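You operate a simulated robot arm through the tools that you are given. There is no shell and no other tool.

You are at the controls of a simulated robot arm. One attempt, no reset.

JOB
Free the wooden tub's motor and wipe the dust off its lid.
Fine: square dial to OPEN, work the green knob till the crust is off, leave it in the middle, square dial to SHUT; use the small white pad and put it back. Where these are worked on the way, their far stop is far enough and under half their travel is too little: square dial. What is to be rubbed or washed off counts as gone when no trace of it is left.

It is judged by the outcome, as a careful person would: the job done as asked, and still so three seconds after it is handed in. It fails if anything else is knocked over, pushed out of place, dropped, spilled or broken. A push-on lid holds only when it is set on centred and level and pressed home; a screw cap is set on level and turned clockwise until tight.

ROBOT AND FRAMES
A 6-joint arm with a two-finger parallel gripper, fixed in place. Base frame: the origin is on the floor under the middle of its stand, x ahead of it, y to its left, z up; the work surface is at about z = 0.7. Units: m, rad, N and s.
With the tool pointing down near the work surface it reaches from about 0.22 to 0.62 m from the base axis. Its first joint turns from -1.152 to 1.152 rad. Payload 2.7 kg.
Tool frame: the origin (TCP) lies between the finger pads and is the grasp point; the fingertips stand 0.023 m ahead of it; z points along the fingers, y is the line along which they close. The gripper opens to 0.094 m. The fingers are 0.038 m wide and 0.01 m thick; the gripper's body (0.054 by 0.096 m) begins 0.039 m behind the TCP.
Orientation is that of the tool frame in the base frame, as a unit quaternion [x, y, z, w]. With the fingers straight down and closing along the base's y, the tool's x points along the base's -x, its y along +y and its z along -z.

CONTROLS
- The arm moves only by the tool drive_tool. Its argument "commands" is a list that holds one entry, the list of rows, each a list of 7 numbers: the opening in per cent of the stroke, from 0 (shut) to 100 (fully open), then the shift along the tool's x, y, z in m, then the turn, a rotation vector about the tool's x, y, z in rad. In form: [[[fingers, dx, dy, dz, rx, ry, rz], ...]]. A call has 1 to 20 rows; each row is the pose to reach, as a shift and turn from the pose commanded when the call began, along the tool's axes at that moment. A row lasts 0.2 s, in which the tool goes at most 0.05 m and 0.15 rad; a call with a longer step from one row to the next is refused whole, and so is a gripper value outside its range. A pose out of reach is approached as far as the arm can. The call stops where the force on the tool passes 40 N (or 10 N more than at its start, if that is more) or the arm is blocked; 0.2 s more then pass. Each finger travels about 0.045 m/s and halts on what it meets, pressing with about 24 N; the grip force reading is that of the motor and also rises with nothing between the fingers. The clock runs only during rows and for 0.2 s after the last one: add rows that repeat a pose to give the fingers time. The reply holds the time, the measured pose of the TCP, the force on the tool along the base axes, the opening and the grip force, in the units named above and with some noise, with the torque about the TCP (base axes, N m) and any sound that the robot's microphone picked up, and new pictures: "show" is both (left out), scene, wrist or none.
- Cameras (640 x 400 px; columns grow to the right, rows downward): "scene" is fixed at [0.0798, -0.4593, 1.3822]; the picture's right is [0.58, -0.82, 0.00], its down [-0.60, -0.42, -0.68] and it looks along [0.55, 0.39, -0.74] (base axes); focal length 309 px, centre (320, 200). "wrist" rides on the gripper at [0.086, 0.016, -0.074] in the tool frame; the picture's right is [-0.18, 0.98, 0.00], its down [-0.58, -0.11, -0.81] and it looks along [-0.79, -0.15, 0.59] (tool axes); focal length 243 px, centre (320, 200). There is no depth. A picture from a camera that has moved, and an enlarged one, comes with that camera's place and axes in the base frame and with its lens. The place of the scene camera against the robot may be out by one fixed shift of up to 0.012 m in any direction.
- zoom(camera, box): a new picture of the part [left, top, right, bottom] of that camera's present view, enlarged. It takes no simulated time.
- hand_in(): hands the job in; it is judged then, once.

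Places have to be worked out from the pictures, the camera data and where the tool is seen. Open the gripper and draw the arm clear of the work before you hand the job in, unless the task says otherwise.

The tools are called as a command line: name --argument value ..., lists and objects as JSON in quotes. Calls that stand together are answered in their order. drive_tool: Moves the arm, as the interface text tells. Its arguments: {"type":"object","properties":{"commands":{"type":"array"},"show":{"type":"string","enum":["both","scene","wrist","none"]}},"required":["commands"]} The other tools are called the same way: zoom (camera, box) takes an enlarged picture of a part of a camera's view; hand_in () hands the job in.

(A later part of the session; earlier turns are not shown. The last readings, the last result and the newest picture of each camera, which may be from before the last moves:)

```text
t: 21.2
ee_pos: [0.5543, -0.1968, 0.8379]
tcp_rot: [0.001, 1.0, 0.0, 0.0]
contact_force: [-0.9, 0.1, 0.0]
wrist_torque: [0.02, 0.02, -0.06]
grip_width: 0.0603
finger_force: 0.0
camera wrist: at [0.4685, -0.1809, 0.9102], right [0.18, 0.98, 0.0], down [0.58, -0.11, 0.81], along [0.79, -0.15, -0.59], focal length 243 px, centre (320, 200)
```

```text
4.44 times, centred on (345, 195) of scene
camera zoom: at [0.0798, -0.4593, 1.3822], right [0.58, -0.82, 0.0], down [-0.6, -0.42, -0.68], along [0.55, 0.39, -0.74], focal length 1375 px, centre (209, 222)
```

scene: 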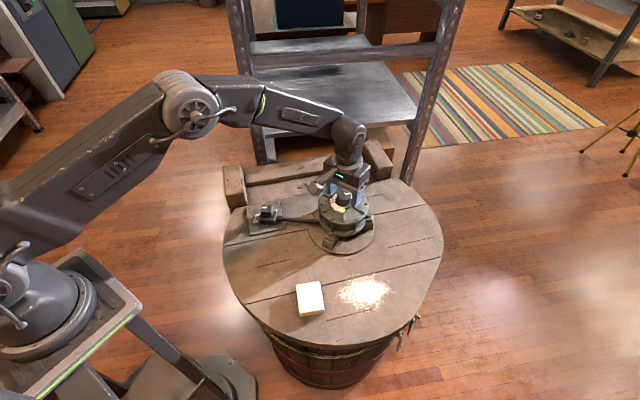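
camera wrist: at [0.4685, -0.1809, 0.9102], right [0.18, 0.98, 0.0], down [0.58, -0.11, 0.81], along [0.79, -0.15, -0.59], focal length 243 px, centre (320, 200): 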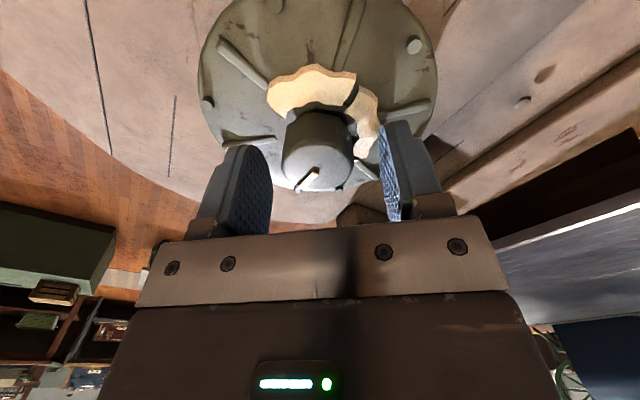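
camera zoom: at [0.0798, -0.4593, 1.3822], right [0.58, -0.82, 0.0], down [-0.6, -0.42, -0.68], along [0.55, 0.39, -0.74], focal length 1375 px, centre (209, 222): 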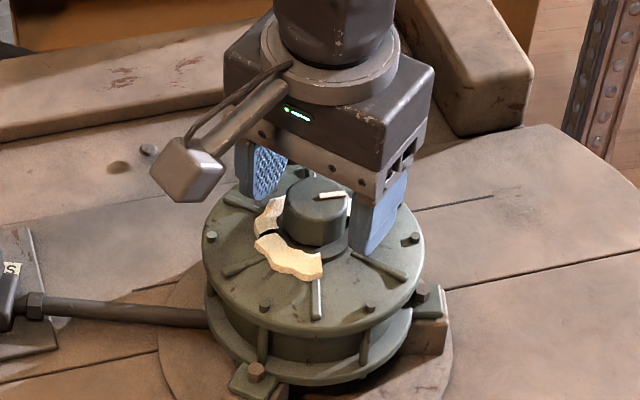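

The knob sits between the fingers, its axis about 2 mm closer to the robot than the TCP. I shift 2 mm and close.

drive_tool --commands '[[[64, 0.002, 0, 0.0, 0, 0, 0], [20, 0.002, 0, 0.0, 0, 0, 0], [20, 0.002, 0, 0.0, 0, 0, 0], [20, 0.002, 0, 0.0, 0, 0, 0], [20, 0.002, 0, 0.0, 0, 0, 0]]]' --show "wrist"

zoom --camera "wrist" --box '[220, 60, 420, 220]'

```text
t: 22.4
ee_pos: [0.5515, -0.1983, 0.8381]
tcp_rot: [0.0, 1.0, 0.0, 0.0]
contact_force: [0.0, -8.9, -2.6]
wrist_torque: [0.2, -0.32, -0.02]
grip_width: 0.0359
finger_force: 45.3
camera wrist: at [0.4664, -0.1816, 0.9105], right [0.18, 0.98, 0.0], down [0.58, -0.11, 0.81], along [0.79, -0.15, -0.59], focal length 243 px, centre (320, 200)
```

wrist: 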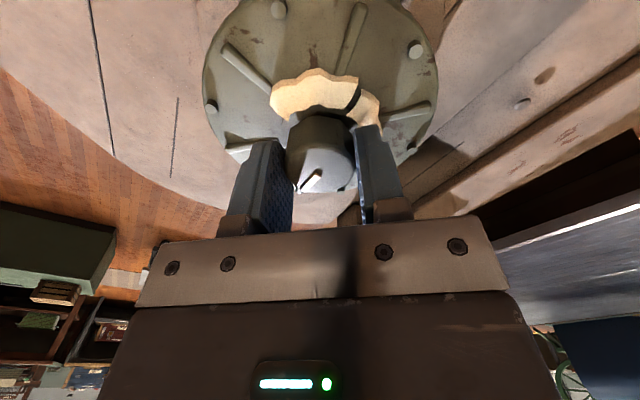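

```text
2.50 times, centred on (320, 140) of wrist
camera zoom: at [0.4664, -0.1816, 0.9105], right [0.18, 0.98, 0.0], down [0.58, -0.11, 0.81], along [0.79, -0.15, -0.59], focal length 606 px, centre (320, 350)
```

zoom: 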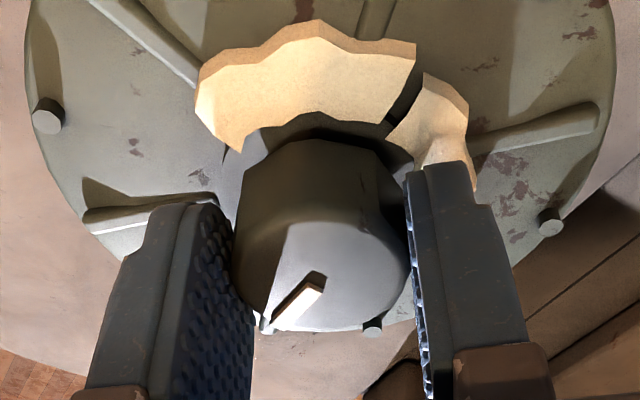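

Gripped at 35.9 mm with about 9 N of side load, so the axis is about 1 mm toward −y. I correct that and try turning counter-clockwise by 0.3 rad, reading the torque.

drive_tool --commands '[[[20, 0, -0.0009, 0.0, 0, 0, 0], [20, 0, -0.0009, 0.0, 0, 0, -0.06], [20, 0, -0.0009, 0.0, 0, 0, -0.14], [20, 0, -0.0009, 0.0, 0, 0, -0.22], [20, 0, -0.0009, 0.0, 0, 0, -0.3]]]' --show "wrist"

zoom --camera "wrist" --box '[220, 60, 420, 220]'

```text
t: 23.6
ee_pos: [0.5529, -0.1979, 0.8386]
tcp_rot: [-0.151, 0.989, 0.0, 0.0]
contact_force: [-5.1, -5.0, 0.0]
wrist_torque: [-0.29, -0.4, -0.04]
grip_width: 0.0356
finger_force: 45.1
camera wrist: at [0.4655, -0.208, 0.9106], right [-0.12, 0.99, 0.0], down [0.59, 0.07, 0.81], along [0.8, 0.09, -0.59], focal length 243 px, centre (320, 200)
```

wrist: 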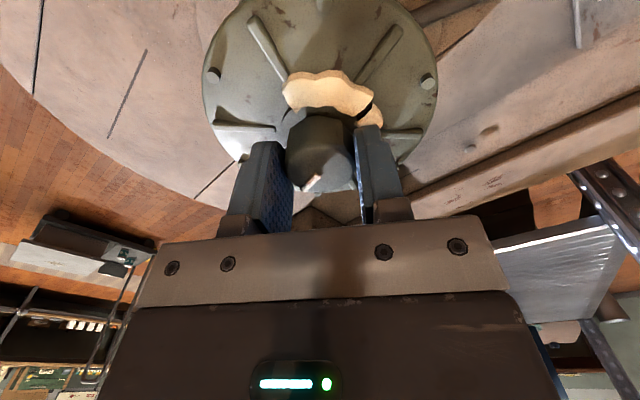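

```text
2.50 times, centred on (320, 140) of wrist
camera zoom: at [0.4655, -0.208, 0.9106], right [-0.12, 0.99, 0.0], down [0.59, 0.07, 0.81], along [0.8, 0.09, -0.59], focal length 606 px, centre (320, 350)
```

zoom: 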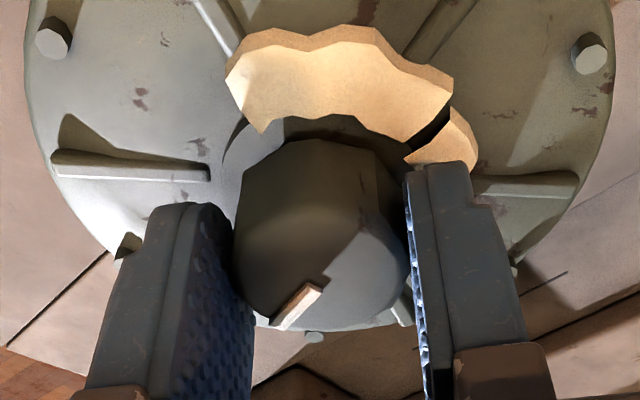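

The knob turns freely with the gripper (17° so far). I continue counter-clockwise, looking for the stop.

drive_tool --commands '[[[20, 0, 0, 0.0, 0, 0, -0.1], [20, 0, 0, 0.0, 0, 0, -0.2], [20, 0, 0, 0.0, 0, 0, -0.3], [20, 0, 0, 0.0, 0, 0, -0.4], [20, 0, 0, 0.0, 0, 0, -0.5]]]' --show "wrist"

zoom --camera "wrist" --box '[220, 60, 420, 220]'

```text
t: 24.8
ee_pos: [0.5506, -0.1987, 0.8384]
tcp_rot: [-0.391, 0.921, 0.0, 0.0]
contact_force: [-2.6, -5.0, -1.7]
wrist_torque: [-0.63, 0.01, 0.0]
grip_width: 0.0357
finger_force: 44.9
camera wrist: at [0.4811, -0.2487, 0.9105], right [-0.58, 0.82, 0.0], down [0.48, 0.34, 0.81], along [0.66, 0.47, -0.59], focal length 243 px, centre (320, 200)
```

wrist: 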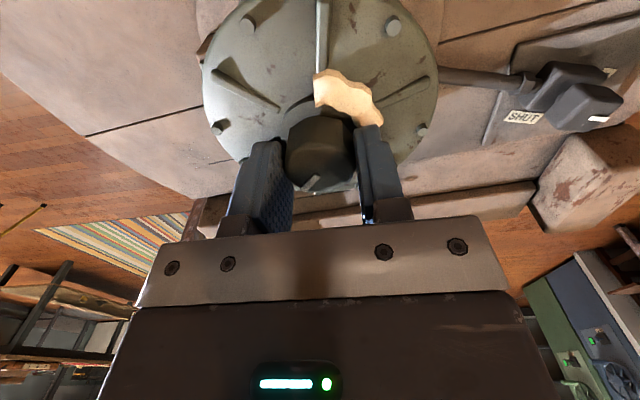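

```text
2.50 times, centred on (320, 140) of wrist
camera zoom: at [0.4811, -0.2487, 0.9105], right [-0.58, 0.82, 0.0], down [0.48, 0.34, 0.81], along [0.66, 0.47, -0.59], focal length 606 px, centre (320, 350)
```

zoom: 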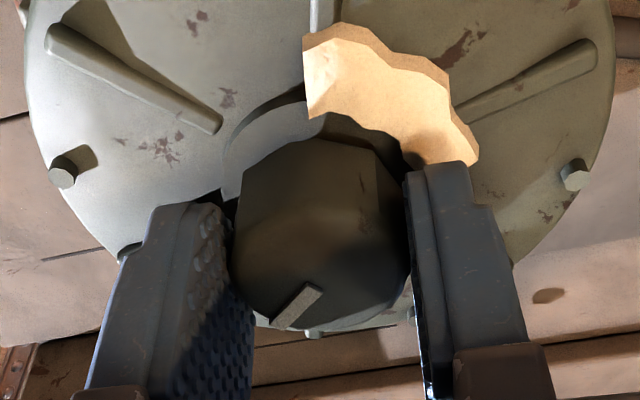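

No stop yet at 46°. I continue counter-clockwise.

drive_tool --commands '[[[20, 0, 0, 0.0, 0, 0, -0.1], [20, 0, 0, 0.0, 0, 0, -0.2], [20, 0, 0, 0.0, 0, 0, -0.3], [20, 0, 0, 0.0, 0, 0, -0.4], [20, 0, 0, 0.0, 0, 0, -0.5]]]' --show "both"

zoom --camera "wrist" --box '[220, 60, 420, 220]'

zoom --camera "scene" --box '[300, 150, 390, 240]'

```text
t: 26.0
ee_pos: [0.5524, -0.198, 0.8386]
tcp_rot: [-0.605, 0.796, 0.0, 0.0]
contact_force: [-0.9, 0.2, -1.4]
wrist_torque: [0.04, -0.28, -0.69]
grip_width: 0.0353
finger_force: 45.3
camera wrist: at [0.5143, -0.2763, 0.911], right [-0.9, 0.44, 0.0], down [0.26, 0.53, 0.81], along [0.35, 0.72, -0.59], focal length 243 px, centre (320, 200)
```

scene: 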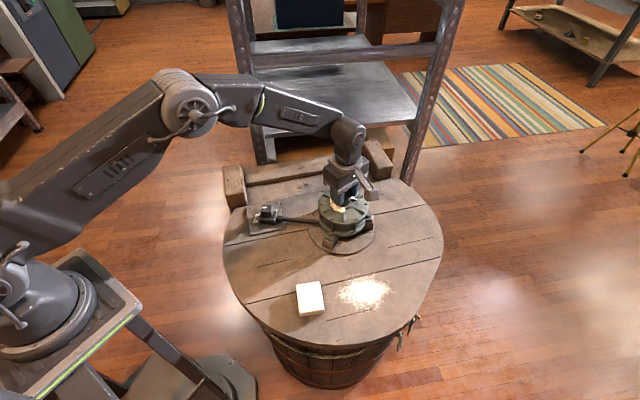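
wrist: 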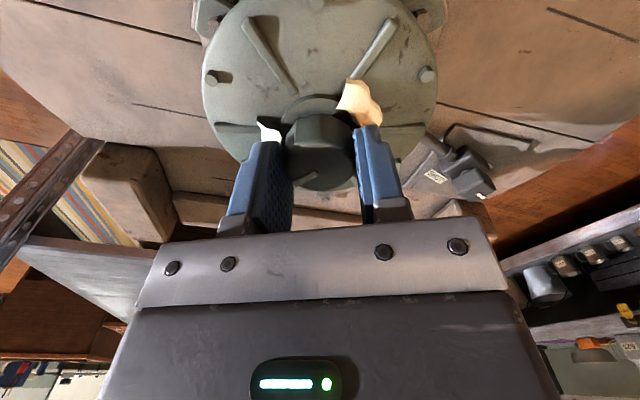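

```text
2.50 times, centred on (320, 140) of wrist
camera zoom: at [0.5143, -0.2763, 0.911], right [-0.9, 0.44, 0.0], down [0.26, 0.53, 0.81], along [0.35, 0.72, -0.59], focal length 606 px, centre (320, 350)
```

zoom: 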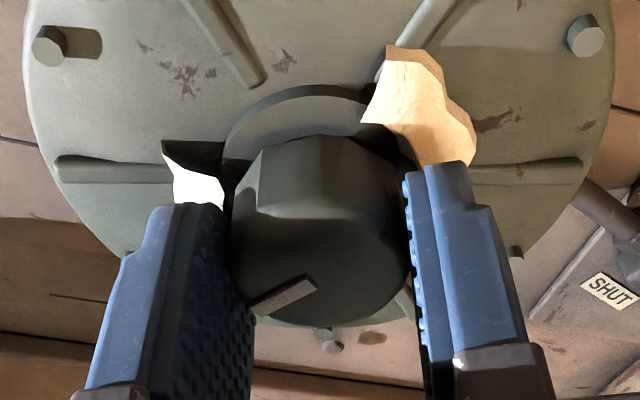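

```text
4.44 times, centred on (345, 195) of scene
camera zoom: at [0.0798, -0.4593, 1.3822], right [0.58, -0.82, 0.0], down [-0.6, -0.42, -0.68], along [0.55, 0.39, -0.74], focal length 1375 px, centre (209, 222)
```

zoom: 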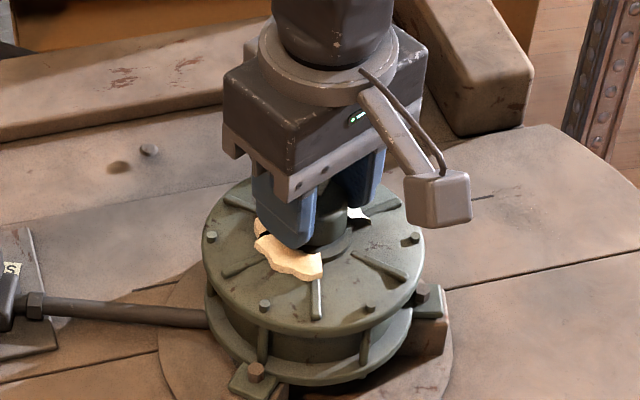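

The torque rose to -0.69 N·m and the tick slipped relative to the fingers, so the counter-clockwise stop is at a tick azimuth of about +5°. The crust is still on; I now turn clockwise toward the other stop.

drive_tool --commands '[[[20, 0, 0, 0.0, 0, 0, 0.1], [20, 0, 0, 0.0, 0, 0, 0.22], [20, 0, 0, 0.0, 0, 0, 0.34], [20, 0, 0, 0.0, 0, 0, 0.46], [20, 0, 0, 0.0, 0, 0, 0.58], [20, 0, 0, 0.0, 0, 0, 0.7], [20, 0, 0, 0.0, 0, 0, 0.82]]]' --show "wrist"

zoom --camera "wrist" --box '[220, 60, 420, 220]'

```text
t: 27.6
ee_pos: [0.5527, -0.1978, 0.8389]
tcp_rot: [-0.236, 0.972, 0.0, 0.001]
contact_force: [-0.2, 4.1, 7.0]
wrist_torque: [0.11, 0.8, 0.03]
grip_width: 0.0353
finger_force: 44.9
camera wrist: at [0.4692, -0.223, 0.911], right [-0.29, 0.96, 0.0], down [0.57, 0.17, 0.81], along [0.77, 0.23, -0.59], focal length 243 px, centre (320, 200)
```

wrist: 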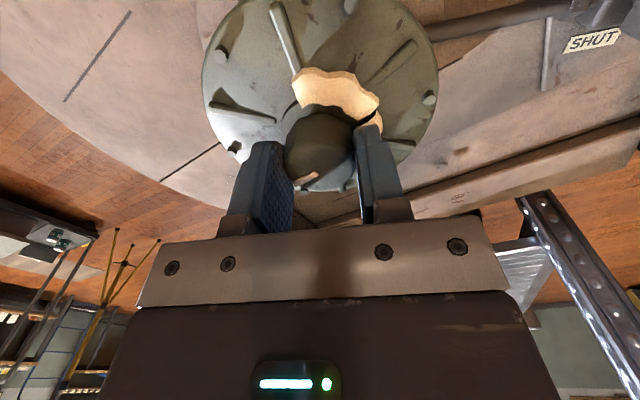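

```text
2.50 times, centred on (320, 140) of wrist
camera zoom: at [0.4692, -0.223, 0.911], right [-0.29, 0.96, 0.0], down [0.57, 0.17, 0.81], along [0.77, 0.23, -0.59], focal length 606 px, centre (320, 350)
```

zoom: 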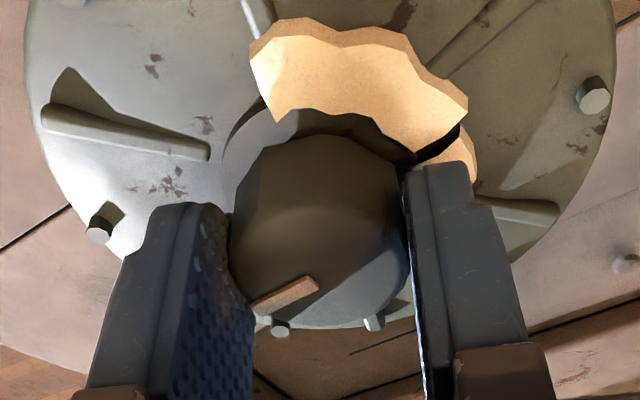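

The knob is back at about its starting angle, still moving freely. I continue clockwise.

drive_tool --commands '[[[20, 0, 0, 0.0, 0, 0, 0.1], [20, 0, 0, 0.0, 0, 0, 0.2], [20, 0, 0, 0.0, 0, 0, 0.3], [20, 0, 0, 0.0, 0, 0, 0.4], [20, 0, 0, 0.0, 0, 0, 0.5]]]' --show "wrist"

zoom --camera "wrist" --box '[220, 60, 420, 220]'

```text
t: 28.8
ee_pos: [0.5519, -0.1975, 0.8376]
tcp_rot: [0.011, 1.0, 0.0, 0.001]
contact_force: [3.5, 0.6, 4.7]
wrist_torque: [0.05, 0.08, 0.03]
grip_width: 0.0355
finger_force: 45.1
camera wrist: at [0.4673, -0.1798, 0.9108], right [0.21, 0.98, 0.0], down [0.58, -0.12, 0.81], along [0.79, -0.17, -0.59], focal length 243 px, centre (320, 200)
```

wrist: 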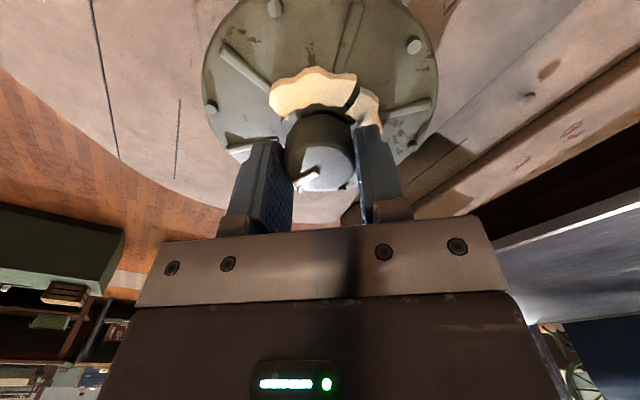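

```text
2.50 times, centred on (320, 140) of wrist
camera zoom: at [0.4673, -0.1798, 0.9108], right [0.21, 0.98, 0.0], down [0.58, -0.12, 0.81], along [0.79, -0.17, -0.59], focal length 606 px, centre (320, 350)
```

zoom: 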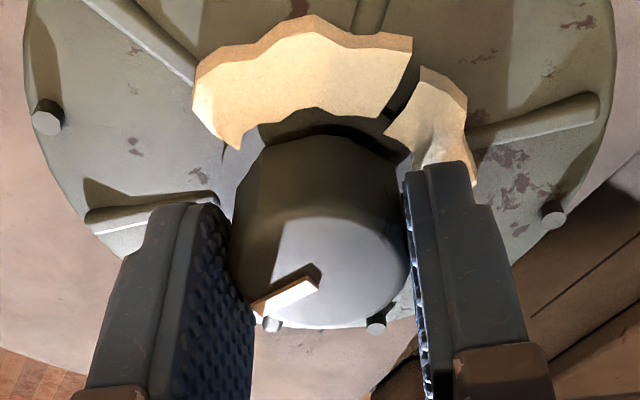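

Still free at tick azimuth of about -70°. I continue clockwise.

drive_tool --commands '[[[20, 0, 0, 0.0, 0, 0, 0.1], [20, 0, 0, 0.0, 0, 0, 0.2], [20, 0, 0, 0.0, 0, 0, 0.3], [20, 0, 0, 0.0, 0, 0, 0.4]]]' --show "wrist"

zoom --camera "wrist" --box '[220, 60, 420, 220]'

```text
t: 29.8
ee_pos: [0.552, -0.1992, 0.8391]
tcp_rot: [0.21, 0.978, 0.0, 0.001]
contact_force: [6.5, -3.6, 5.4]
wrist_torque: [0.39, 0.06, 0.03]
grip_width: 0.0353
finger_force: 45.3
camera wrist: at [0.4811, -0.1479, 0.9109], right [0.57, 0.82, 0.0], down [0.48, -0.34, 0.81], along [0.66, -0.46, -0.59], focal length 243 px, centre (320, 200)
```

wrist: 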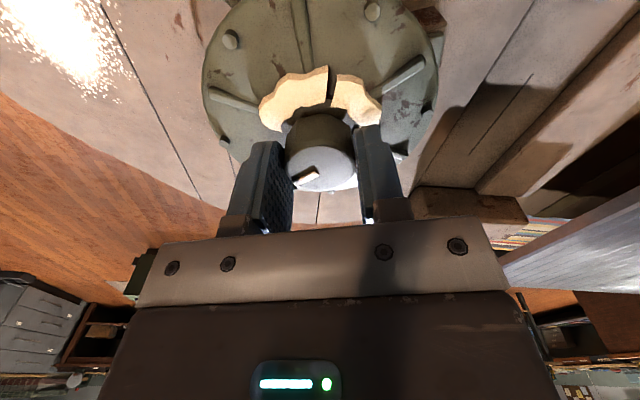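

```text
2.50 times, centred on (320, 140) of wrist
camera zoom: at [0.4811, -0.1479, 0.9109], right [0.57, 0.82, 0.0], down [0.48, -0.34, 0.81], along [0.66, -0.46, -0.59], focal length 606 px, centre (320, 350)
```

zoom: 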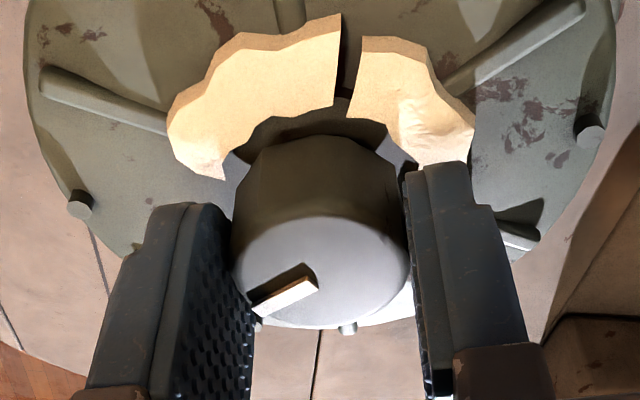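

Tick at about -93°, torque about z still nil. I continue clockwise.

drive_tool --commands '[[[20, 0, 0, 0.0, 0, 0, 0.08], [20, 0, 0, 0.0, 0, 0, 0.16], [20, 0, 0, 0.0, 0, 0, 0.24], [20, 0, 0, 0.0, 0, 0, 0.32]]]' --show "wrist"

zoom --camera "wrist" --box '[220, 60, 420, 220]'

```text
t: 30.8
ee_pos: [0.5498, -0.198, 0.8385]
tcp_rot: [0.363, 0.932, -0.001, -0.001]
contact_force: [-2.1, -2.7, 7.5]
wrist_torque: [0.09, 0.11, 0.32]
grip_width: 0.0354
finger_force: 45.1
camera wrist: at [0.5, -0.1274, 0.9109], right [0.8, 0.6, 0.0], down [0.36, -0.47, 0.81], along [0.48, -0.64, -0.59], focal length 243 px, centre (320, 200)
```

wrist: 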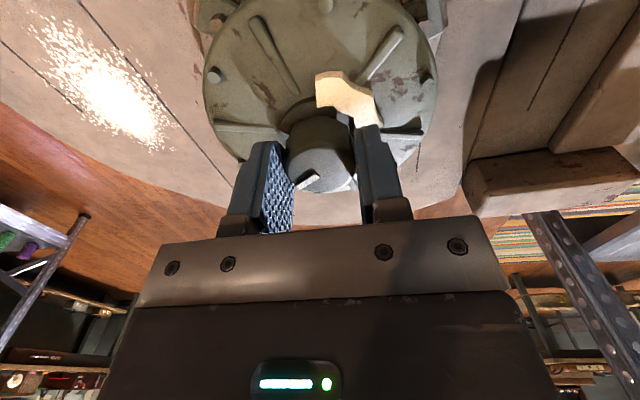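

```text
2.50 times, centred on (320, 140) of wrist
camera zoom: at [0.5, -0.1274, 0.9109], right [0.8, 0.6, 0.0], down [0.36, -0.47, 0.81], along [0.48, -0.64, -0.59], focal length 606 px, centre (320, 350)
```

zoom: 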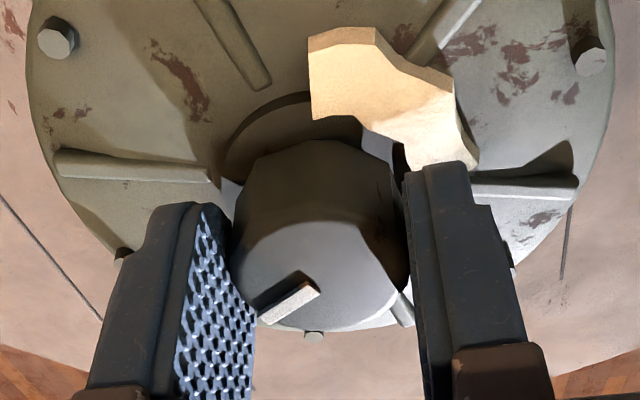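

The large crust piece has broken off at the clockwise stop (tick ≈ -102°, torque +0.32). With the other stop at about +5°, the middle is about -48°, which was the starting angle. I now make a full counter-clockwise stroke.

drive_tool --commands '[[[20, 0, 0, 0.0, 0, 0, -0.1], [20, 0, 0, 0.0, 0, 0, -0.22], [20, 0, 0, 0.0, 0, 0, -0.34], [20, 0, 0, 0.0, 0, 0, -0.46], [20, 0, 0, 0.0, 0, 0, -0.58], [20, 0, 0, 0.0, 0, 0, -0.7], [20, 0, 0, 0.0, 0, 0, -0.82], [20, 0, 0, 0.0, 0, 0, -0.94], [20, 0, 0, 0.0, 0, 0, -1.06], [20, 0, 0, 0.0, 0, 0, -1.18], [20, 0, 0, 0.0, 0, 0, -1.3], [20, 0, 0, 0.0, 0, 0, -1.42], [20, 0, 0, 0.0, 0, 0, -1.54], [20, 0, 0, 0.0, 0, 0, -1.66], [20, 0, 0, 0.0, 0, 0, -1.76], [20, 0, 0, 0.0, 0, 0, -1.86]]]' --show "both"

zoom --camera "wrist" --box '[220, 60, 420, 220]'

zoom --camera "scene" --box '[300, 150, 390, 240]'

```text
t: 34.2
ee_pos: [0.5504, -0.1986, 0.8376]
tcp_rot: [-0.533, 0.846, 0.0, -0.001]
contact_force: [-11.8, -1.8, 6.8]
wrist_torque: [-0.07, -0.28, -0.01]
grip_width: 0.035
finger_force: 44.6
camera wrist: at [0.5006, -0.2691, 0.9107], right [-0.81, 0.59, 0.0], down [0.35, 0.48, 0.81], along [0.48, 0.65, -0.59], focal length 243 px, centre (320, 200)
```

scene: 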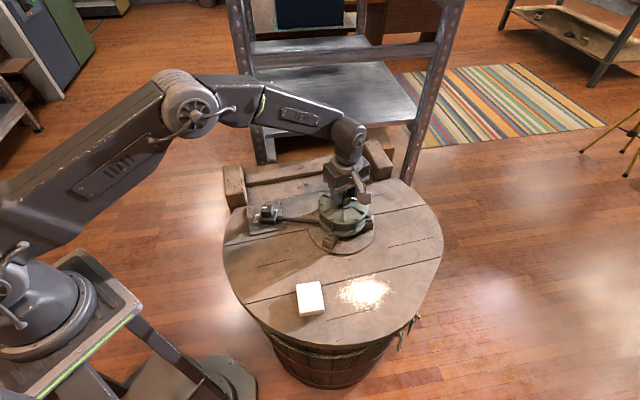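
wrist: 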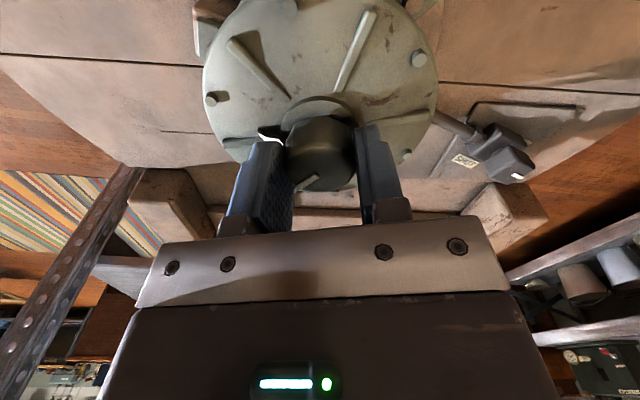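

```text
2.50 times, centred on (320, 140) of wrist
camera zoom: at [0.5006, -0.2691, 0.9107], right [-0.81, 0.59, 0.0], down [0.35, 0.48, 0.81], along [0.48, 0.65, -0.59], focal length 606 px, centre (320, 350)
```

zoom: 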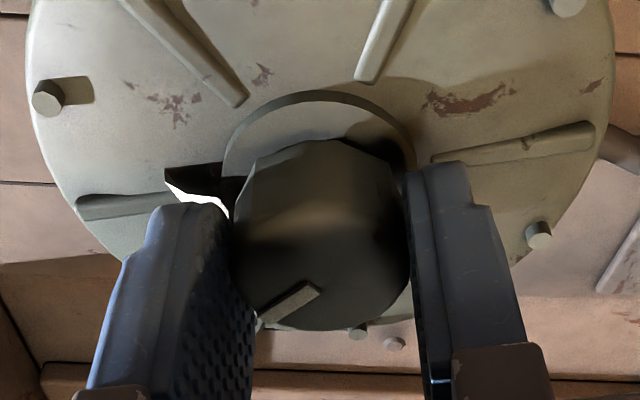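

```text
4.44 times, centred on (345, 195) of scene
camera zoom: at [0.0794, -0.4593, 1.3822], right [0.58, -0.82, 0.0], down [-0.6, -0.42, -0.68], along [0.55, 0.39, -0.74], focal length 1375 px, centre (209, 222)
```

zoom: 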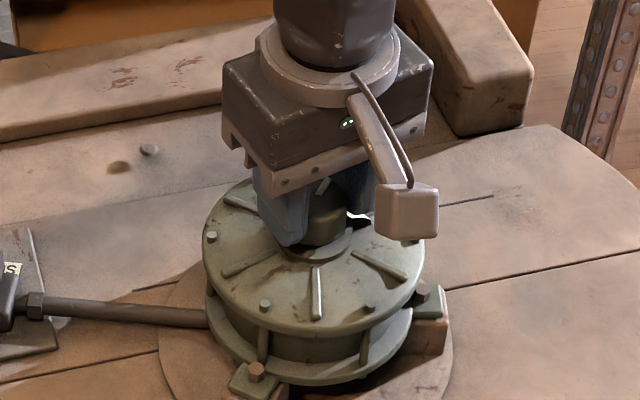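

Two crust pieces are gone; one remains near the left finger. I make a full clockwise stroke.

drive_tool --commands '[[[20, 0, 0, 0.0, 0, 0, -0.06], [20, 0, 0, 0.0, 0, 0, 0.06], [20, 0, 0, 0.0, 0, 0, 0.18], [20, 0, 0, 0.0, 0, 0, 0.3], [20, 0, 0, 0.0, 0, 0, 0.42], [20, 0, 0, 0.0, 0, 0, 0.54], [20, 0, 0, 0.0, 0, 0, 0.66], [20, 0, 0, 0.0, 0, 0, 0.78], [20, 0, 0, 0.0, 0, 0, 0.9], [20, 0, 0, 0.0, 0, 0, 1.02], [20, 0, 0, 0.0, 0, 0, 1.14], [20, 0, 0, 0.0, 0, 0, 1.26], [20, 0, 0, 0.0, 0, 0, 1.38], [20, 0, 0, 0.0, 0, 0, 1.5], [20, 0, 0, 0.0, 0, 0, 1.62], [20, 0, 0, 0.0, 0, 0, 1.74], [20, 0, 0, 0.0, 0, 0, 1.84]]]' --show "both"

zoom --camera "wrist" --box '[220, 60, 420, 220]'

zoom --camera "scene" --box '[300, 150, 390, 240]'

```text
t: 37.8
ee_pos: [0.5517, -0.1967, 0.8374]
tcp_rot: [0.354, 0.935, 0.0, -0.001]
contact_force: [-14.6, -2.6, 2.1]
wrist_torque: [0.2, 0.44, 0.01]
grip_width: 0.0352
finger_force: 45.2
camera wrist: at [0.4986, -0.1285, 0.9108], right [0.79, 0.62, 0.0], down [0.37, -0.47, 0.81], along [0.5, -0.63, -0.59], focal length 243 px, centre (320, 200)
```

scene: 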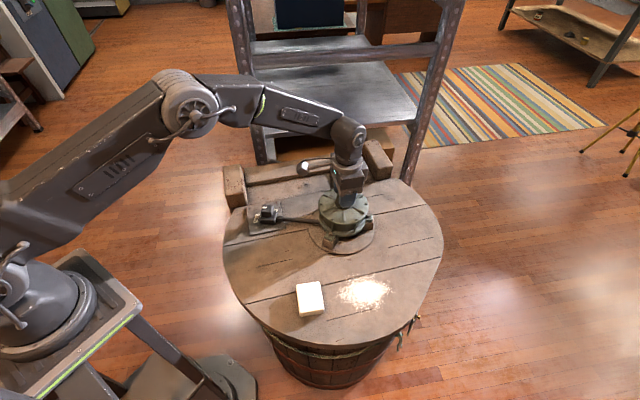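
wrist: 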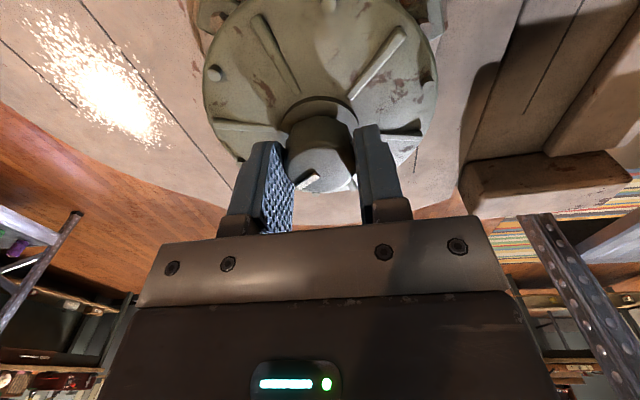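

```text
2.50 times, centred on (320, 140) of wrist
camera zoom: at [0.4986, -0.1285, 0.9108], right [0.79, 0.62, 0.0], down [0.37, -0.47, 0.81], along [0.5, -0.63, -0.59], focal length 606 px, centre (320, 350)
```

zoom: 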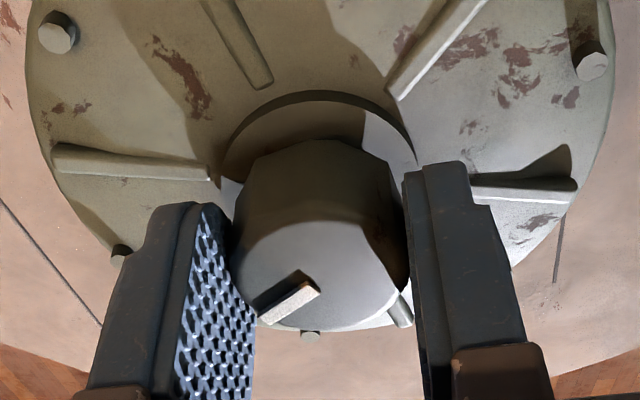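

```text
4.44 times, centred on (345, 195) of scene
camera zoom: at [0.0794, -0.4594, 1.3822], right [0.58, -0.82, 0.0], down [-0.6, -0.42, -0.68], along [0.55, 0.39, -0.74], focal length 1375 px, centre (209, 222)
```

zoom: 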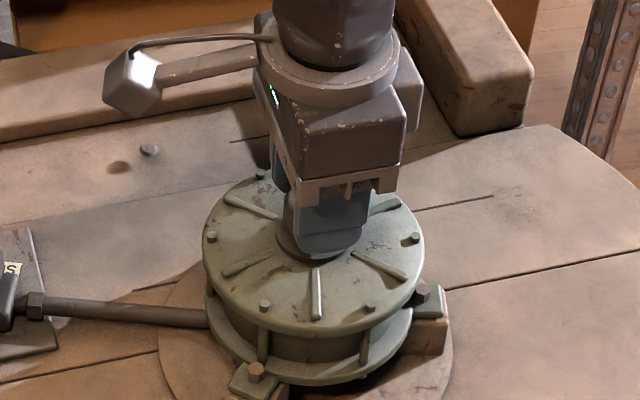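

All visible crust pieces appear gone. I turn counter-clockwise 0.918 rad to bring the knob to the middle of its travel (tick ≈ -48°).

drive_tool --commands '[[[20, 0, 0, 0.0, 0, 0, -0.1], [20, 0, 0, 0.0, 0, 0, -0.22], [20, 0, 0, 0.0, 0, 0, -0.34], [20, 0, 0, 0.0, 0, 0, -0.46], [20, 0, 0, 0.0, 0, 0, -0.58], [20, 0, 0, 0.0, 0, 0, -0.7], [20, 0, 0, 0.0, 0, 0, -0.82], [20, 0, 0, 0.0, 0, 0, -0.918], [20, 0, 0, 0.0, 0, 0, -0.918]]]' --show "wrist"

zoom --camera "wrist" --box '[220, 60, 420, 220]'

```text
t: 39.8
ee_pos: [0.5518, -0.198, 0.8377]
tcp_rot: [-0.1, 0.995, -0.001, -0.001]
contact_force: [-13.2, -0.4, -3.1]
wrist_torque: [-0.25, 0.45, 0.03]
grip_width: 0.035
finger_force: 45.1
camera wrist: at [0.4648, -0.1992, 0.9108], right [-0.01, 1.0, 0.0], down [0.59, 0.01, 0.81], along [0.81, 0.01, -0.59], focal length 243 px, centre (320, 200)
```

wrist: 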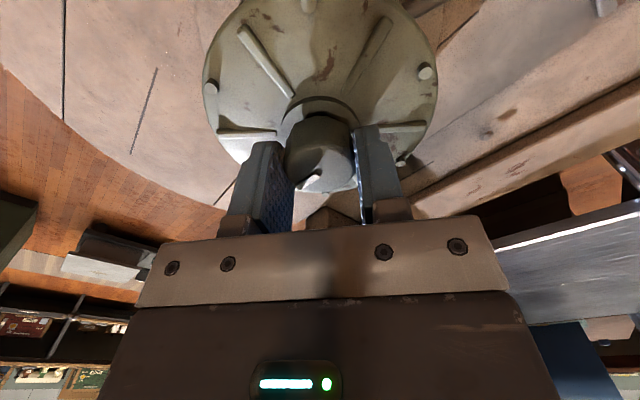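

```text
2.50 times, centred on (320, 140) of wrist
camera zoom: at [0.4648, -0.1992, 0.9108], right [-0.01, 1.0, 0.0], down [0.59, 0.01, 0.81], along [0.81, 0.01, -0.59], focal length 606 px, centre (320, 350)
```

zoom: 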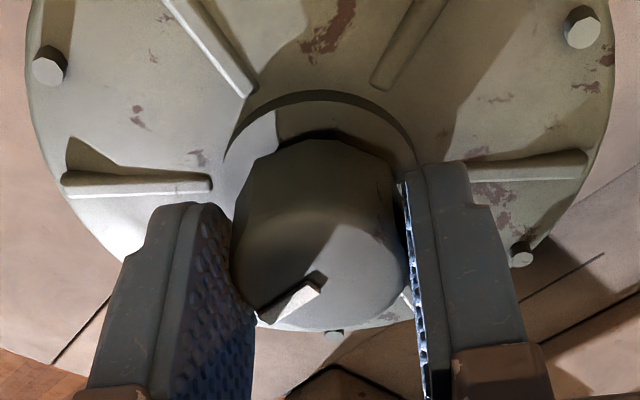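

Yaw reads +11.5° as intended. I release, rise and inspect the knob and disc.

drive_tool --commands '[[[64, 0, 0, 0, 0, 0, 0], [64, 0, 0, 0, 0, 0, 0], [64, 0, 0, -0.02, 0, 0, 0], [64, 0, 0, -0.06, 0, 0, 0], [64, 0.03, 0, -0.1, 0, 0, 0], [64, 0.07, 0, -0.11, 0, 0, 0], [64, 0.1, 0, -0.11, 0, 0, 0], [64, 0.1, 0, -0.11, 0, 0, 0]]]' --show "both"

zoom --camera "scene" --box '[310, 175, 390, 225]'

zoom --camera "wrist" --box '[220, 60, 420, 220]'

```text
t: 41.6
ee_pos: [0.4543, -0.2183, 0.947]
tcp_rot: [-0.099, 0.995, 0.0, -0.001]
contact_force: [0.1, -0.5, -0.1]
wrist_torque: [0.0, 0.0, -0.01]
grip_width: 0.0602
finger_force: 0.0
camera wrist: at [0.3668, -0.219, 1.0205], right [-0.01, 1.0, 0.0], down [0.59, 0.01, 0.81], along [0.81, 0.01, -0.59], focal length 243 px, centre (320, 200)
```

scene: 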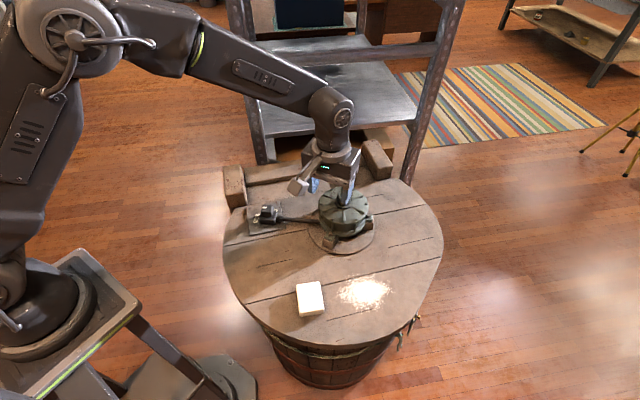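
wrist: 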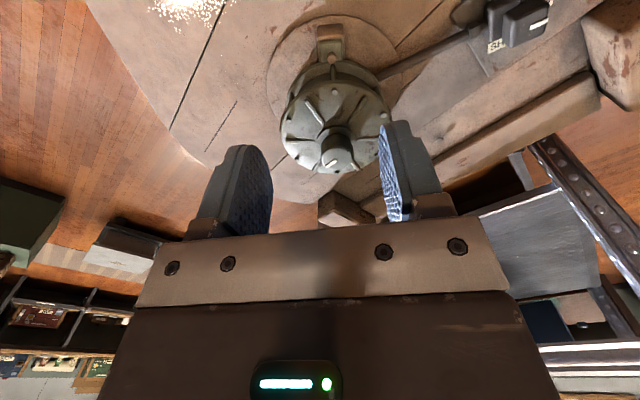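

```text
8.00 times, centred on (350, 200) of scene
camera zoom: at [0.0798, -0.4593, 1.3822], right [0.58, -0.82, 0.0], down [-0.6, -0.42, -0.68], along [0.55, 0.39, -0.74], focal length 2474 px, centre (80, 200)
```

zoom: 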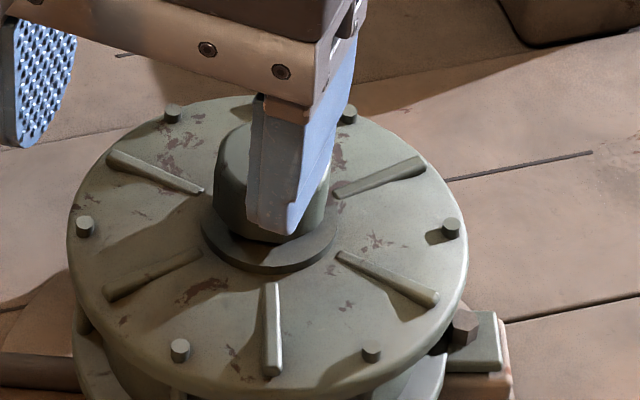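

```text
2.50 times, centred on (320, 140) of wrist
camera zoom: at [0.3668, -0.219, 1.0205], right [-0.01, 1.0, 0.0], down [0.59, 0.01, 0.81], along [0.81, 0.01, -0.59], focal length 606 px, centre (320, 350)
```

zoom: 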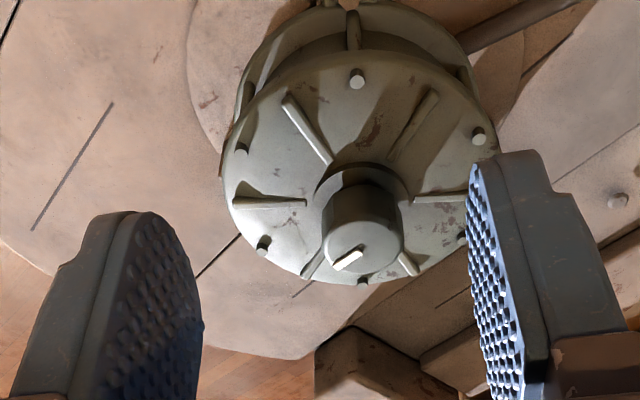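

The disc is clean of crust. Now I travel back to the square dial, aligning the fingers with its faces (yaw +28°).

drive_tool --commands '[[[64, -0.0075, 0.039, 0.0, 0, 0, -0.06], [64, -0.015, 0.078, 0.0, 0, 0, -0.12], [64, -0.0226, 0.118, 0.01, 0, 0, -0.18], [64, -0.03, 0.157, 0.03, 0, 0, -0.24], [64, -0.0377, 0.1962, 0.06, 0, 0, -0.29], [64, -0.0377, 0.1962, 0.097, 0, 0, -0.29], [64, -0.0377, 0.1962, 0.097, 0, 0, -0.29]]]' --show "both"

zoom --camera "scene" --box '[310, 175, 390, 225]'

zoom --camera "wrist" --box '[220, 0, 420, 160]'

```text
t: 43.2
ee_pos: [0.4521, -0.0178, 0.8504]
tcp_rot: [-0.242, 0.97, 0.0, 0.001]
contact_force: [-0.4, -0.3, 0.6]
wrist_torque: [-0.01, 0.01, -0.02]
grip_width: 0.0602
finger_force: 0.0
camera wrist: at [0.3701, -0.0436, 0.9234], right [-0.3, 0.95, 0.0], down [0.56, 0.18, 0.81], along [0.77, 0.24, -0.59], focal length 243 px, centre (320, 200)
```

scene: 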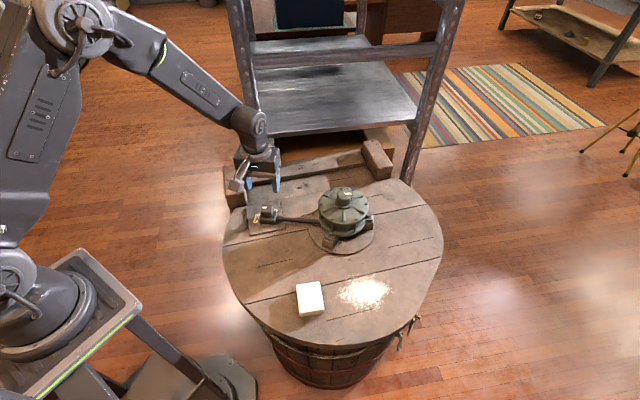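
wrist: 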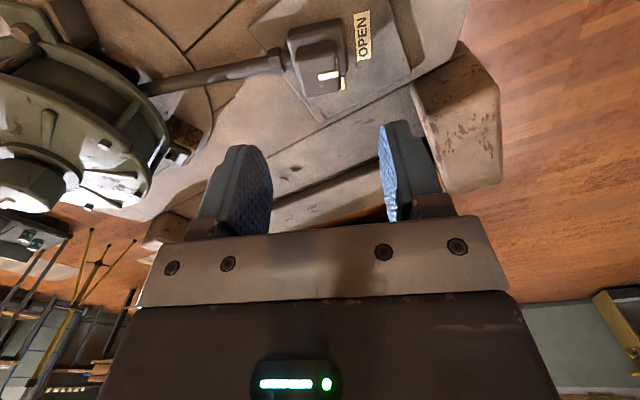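

```text
8.00 times, centred on (350, 200) of scene
camera zoom: at [0.0798, -0.4593, 1.3822], right [0.58, -0.82, 0.0], down [-0.6, -0.42, -0.68], along [0.55, 0.39, -0.74], focal length 2474 px, centre (80, 200)
```

zoom: 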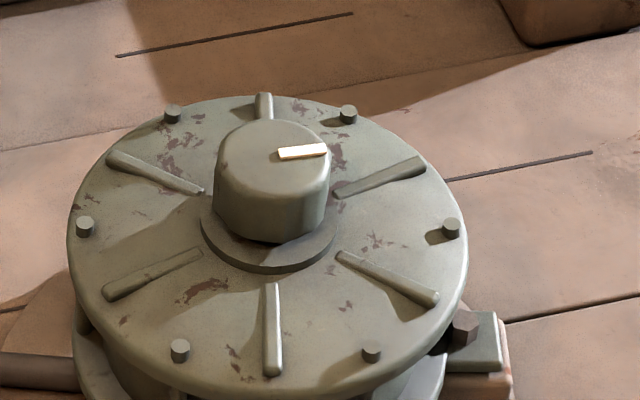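

```text
2.50 times, centred on (320, 80) of wrist
camera zoom: at [0.3701, -0.0436, 0.9234], right [-0.3, 0.95, 0.0], down [0.56, 0.18, 0.81], along [0.77, 0.24, -0.59], focal length 606 px, centre (320, 500)
```

zoom: 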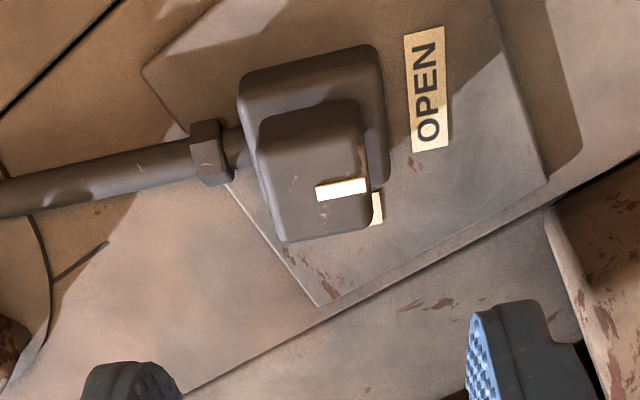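

The knob's tick in the scene view is exactly where it started, i.e. the middle, and no crust is left. The fingers are aligned with the dial; I descend and grip it.

drive_tool --commands '[[[64, 0, 0, 0.03, 0, 0, 0], [64, 0, 0, 0.06, 0, 0, 0], [64, 0, 0, 0.08, 0, 0, 0], [64, 0, 0, 0.0945, 0, 0, 0], [64, 0, 0, 0.0945, 0, 0, 0], [20, 0, 0, 0.0945, 0, 0, 0], [20, 0, 0, 0.0945, 0, 0, 0], [20, 0, 0, 0.0945, 0, 0, 0], [20, 0, 0, 0.0945, 0, 0, 0]]]' --show "wrist"

zoom --camera "wrist" --box '[220, 60, 420, 220]'

```text
t: 45.2
ee_pos: [0.4525, -0.0175, 0.7557]
tcp_rot: [-0.241, 0.971, 0.0, 0.001]
contact_force: [6.4, -10.9, -7.1]
wrist_torque: [0.39, -0.21, 0.0]
grip_width: 0.0337
finger_force: 45.1
camera wrist: at [0.3702, -0.0444, 0.8291], right [-0.3, 0.95, 0.0], down [0.56, 0.18, 0.81], along [0.77, 0.24, -0.59], focal length 243 px, centre (320, 200)
```

wrist: 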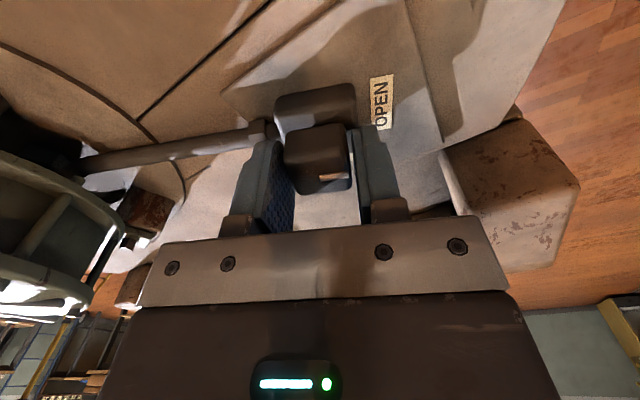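

```text
2.50 times, centred on (320, 140) of wrist
camera zoom: at [0.3702, -0.0444, 0.8291], right [-0.3, 0.95, 0.0], down [0.56, 0.18, 0.81], along [0.77, 0.24, -0.59], focal length 606 px, centre (320, 350)
```

zoom: 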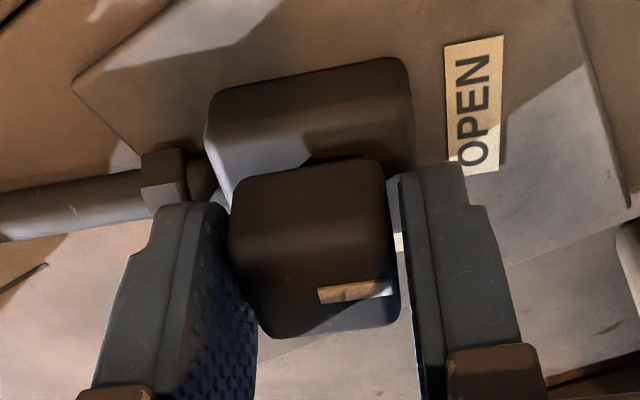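

Gripped; about 12 N along −tool y, so I nudge 1 mm that way and turn clockwise toward SHUT.

drive_tool --commands '[[[20, 0, -0.0011, 0, 0, 0, 0], [20, 0, -0.0011, 0, 0, 0, 0.08], [20, 0, -0.0011, 0, 0, 0, 0.2], [20, 0, -0.0011, 0, 0, 0, 0.32], [20, 0, -0.0011, 0, 0, 0, 0.44], [20, 0, -0.0011, 0, 0, 0, 0.56], [20, 0, -0.0011, 0, 0, 0, 0.68], [20, 0, -0.0011, 0, 0, 0, 0.8], [20, 0, -0.0011, 0, 0, 0, 0.92], [20, 0, -0.0011, 0, 0, 0, 1.04], [20, 0, -0.0011, 0, 0, 0, 1.16], [20, 0, -0.0011, 0, 0, 0, 1.28], [20, 0, -0.0011, 0, 0, 0, 1.4], [20, 0, -0.0011, 0, 0, 0, 1.5]]]' --show "wrist"

zoom --camera "wrist" --box '[220, 60, 420, 220]'

```text
t: 48.2
ee_pos: [0.452, -0.0192, 0.7564]
tcp_rot: [0.486, 0.874, 0.0, 0.0]
contact_force: [-0.1, -8.1, -1.4]
wrist_torque: [-0.48, -0.98, 0.02]
grip_width: 0.0339
finger_force: 45.0
camera wrist: at [0.422, 0.0627, 0.8292], right [0.93, 0.36, 0.0], down [0.21, -0.55, 0.81], along [0.29, -0.75, -0.59], focal length 243 px, centre (320, 200)
```

wrist: 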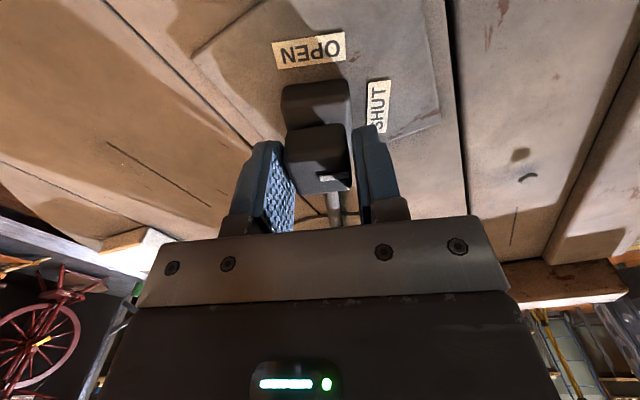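

```text
2.50 times, centred on (320, 140) of wrist
camera zoom: at [0.422, 0.0627, 0.8292], right [0.93, 0.36, 0.0], down [0.21, -0.55, 0.81], along [0.29, -0.75, -0.59], focal length 606 px, centre (320, 350)
```

zoom: 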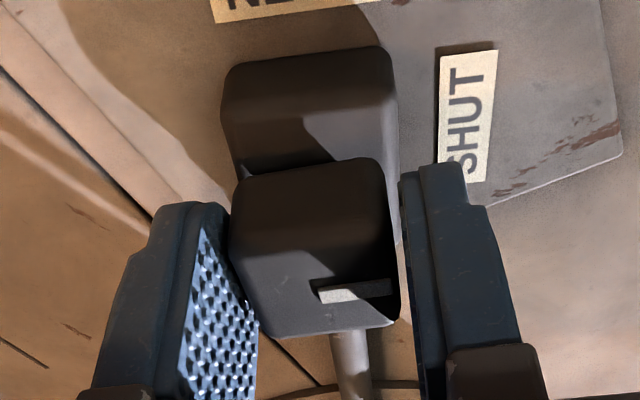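

Tick now near 32°; I turn the last bit to the SHUT stop.

drive_tool --commands '[[[20, 0, 0, 0, 0, 0, 0.05], [20, 0, 0, 0, 0, 0, 0.1], [20, 0, 0, 0, 0, 0, 0.14], [20, 0, 0, 0, 0, 0, 0.14]]]' --show "none"

```text
t: 49.2
ee_pos: [0.4526, -0.0185, 0.7565]
tcp_rot: [0.545, 0.838, -0.001, -0.001]
contact_force: [-3.6, -7.3, 1.2]
wrist_torque: [0.01, -0.33, 0.39]
grip_width: 0.0335
finger_force: 44.6
```

Torque +0.39 N·m shows the SHUT stop. I release, rise and check the dial.

drive_tool --commands '[[[64, 0, 0, 0, 0, 0, 0], [64, 0, 0, 0, 0, 0, 0], [64, 0, 0, -0.02, 0, 0, 0], [64, 0, 0, -0.06, 0, 0, 0], [80, 0, 0, -0.1, 0, 0, 0], [100, 0, 0, -0.15, 0, 0, 0], [100, 0, 0, -0.19, 0, 0, 0], [100, 0, 0, -0.19, 0, 0, 0]]]' --show "both"

zoom --camera "scene" --box '[225, 185, 305, 235]'

zoom --camera "wrist" --box '[220, 20, 420, 180]'

```text
t: 51.0
ee_pos: [0.4536, -0.0195, 0.9481]
tcp_rot: [0.544, 0.839, 0.0, 0.001]
contact_force: [-0.4, -0.1, 0.0]
wrist_torque: [-0.03, 0.02, -0.01]
grip_width: 0.0937
finger_force: 0.1
camera wrist: at [0.4331, 0.0669, 1.0202], right [0.97, 0.23, 0.0], down [0.14, -0.58, 0.81], along [0.19, -0.78, -0.59], focal length 243 px, centre (320, 200)
```

scene: 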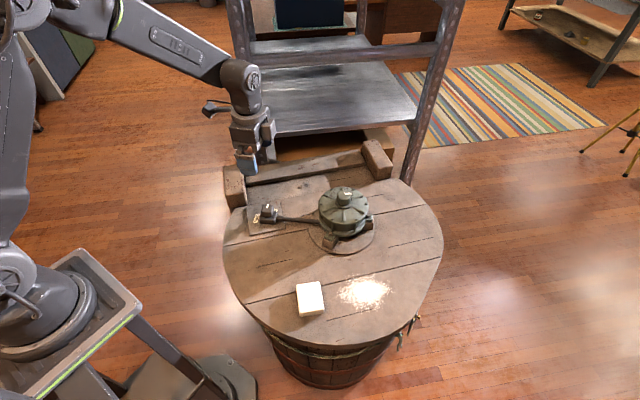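
wrist: 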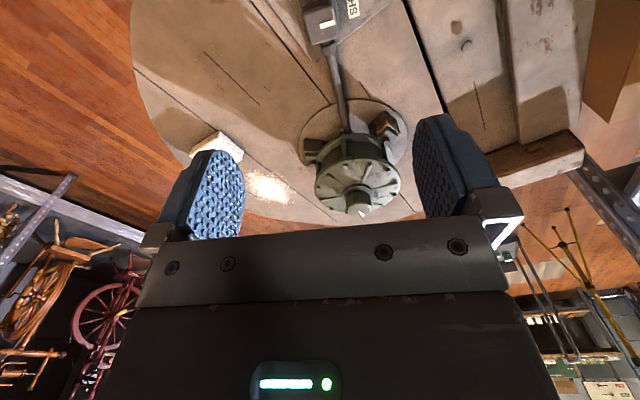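

```text
8.00 times, centred on (265, 210) of scene
camera zoom: at [0.0798, -0.4593, 1.3822], right [0.58, -0.82, 0.0], down [-0.6, -0.42, -0.68], along [0.55, 0.39, -0.74], focal length 2474 px, centre (760, 120)
```

zoom: 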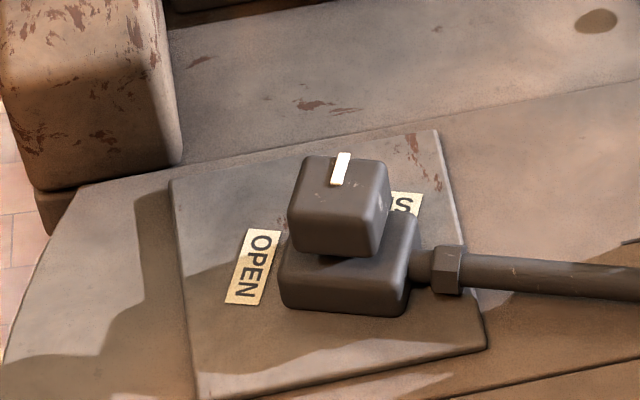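

```text
2.50 times, centred on (320, 100) of wrist
camera zoom: at [0.4331, 0.0669, 1.0202], right [0.97, 0.23, 0.0], down [0.14, -0.58, 0.81], along [0.19, -0.78, -0.59], focal length 606 px, centre (320, 450)
```

zoom: 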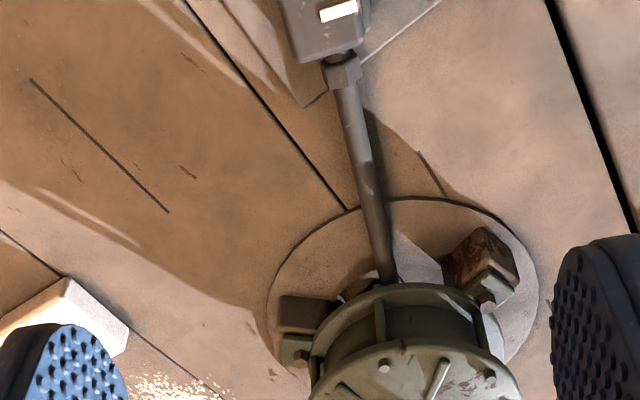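

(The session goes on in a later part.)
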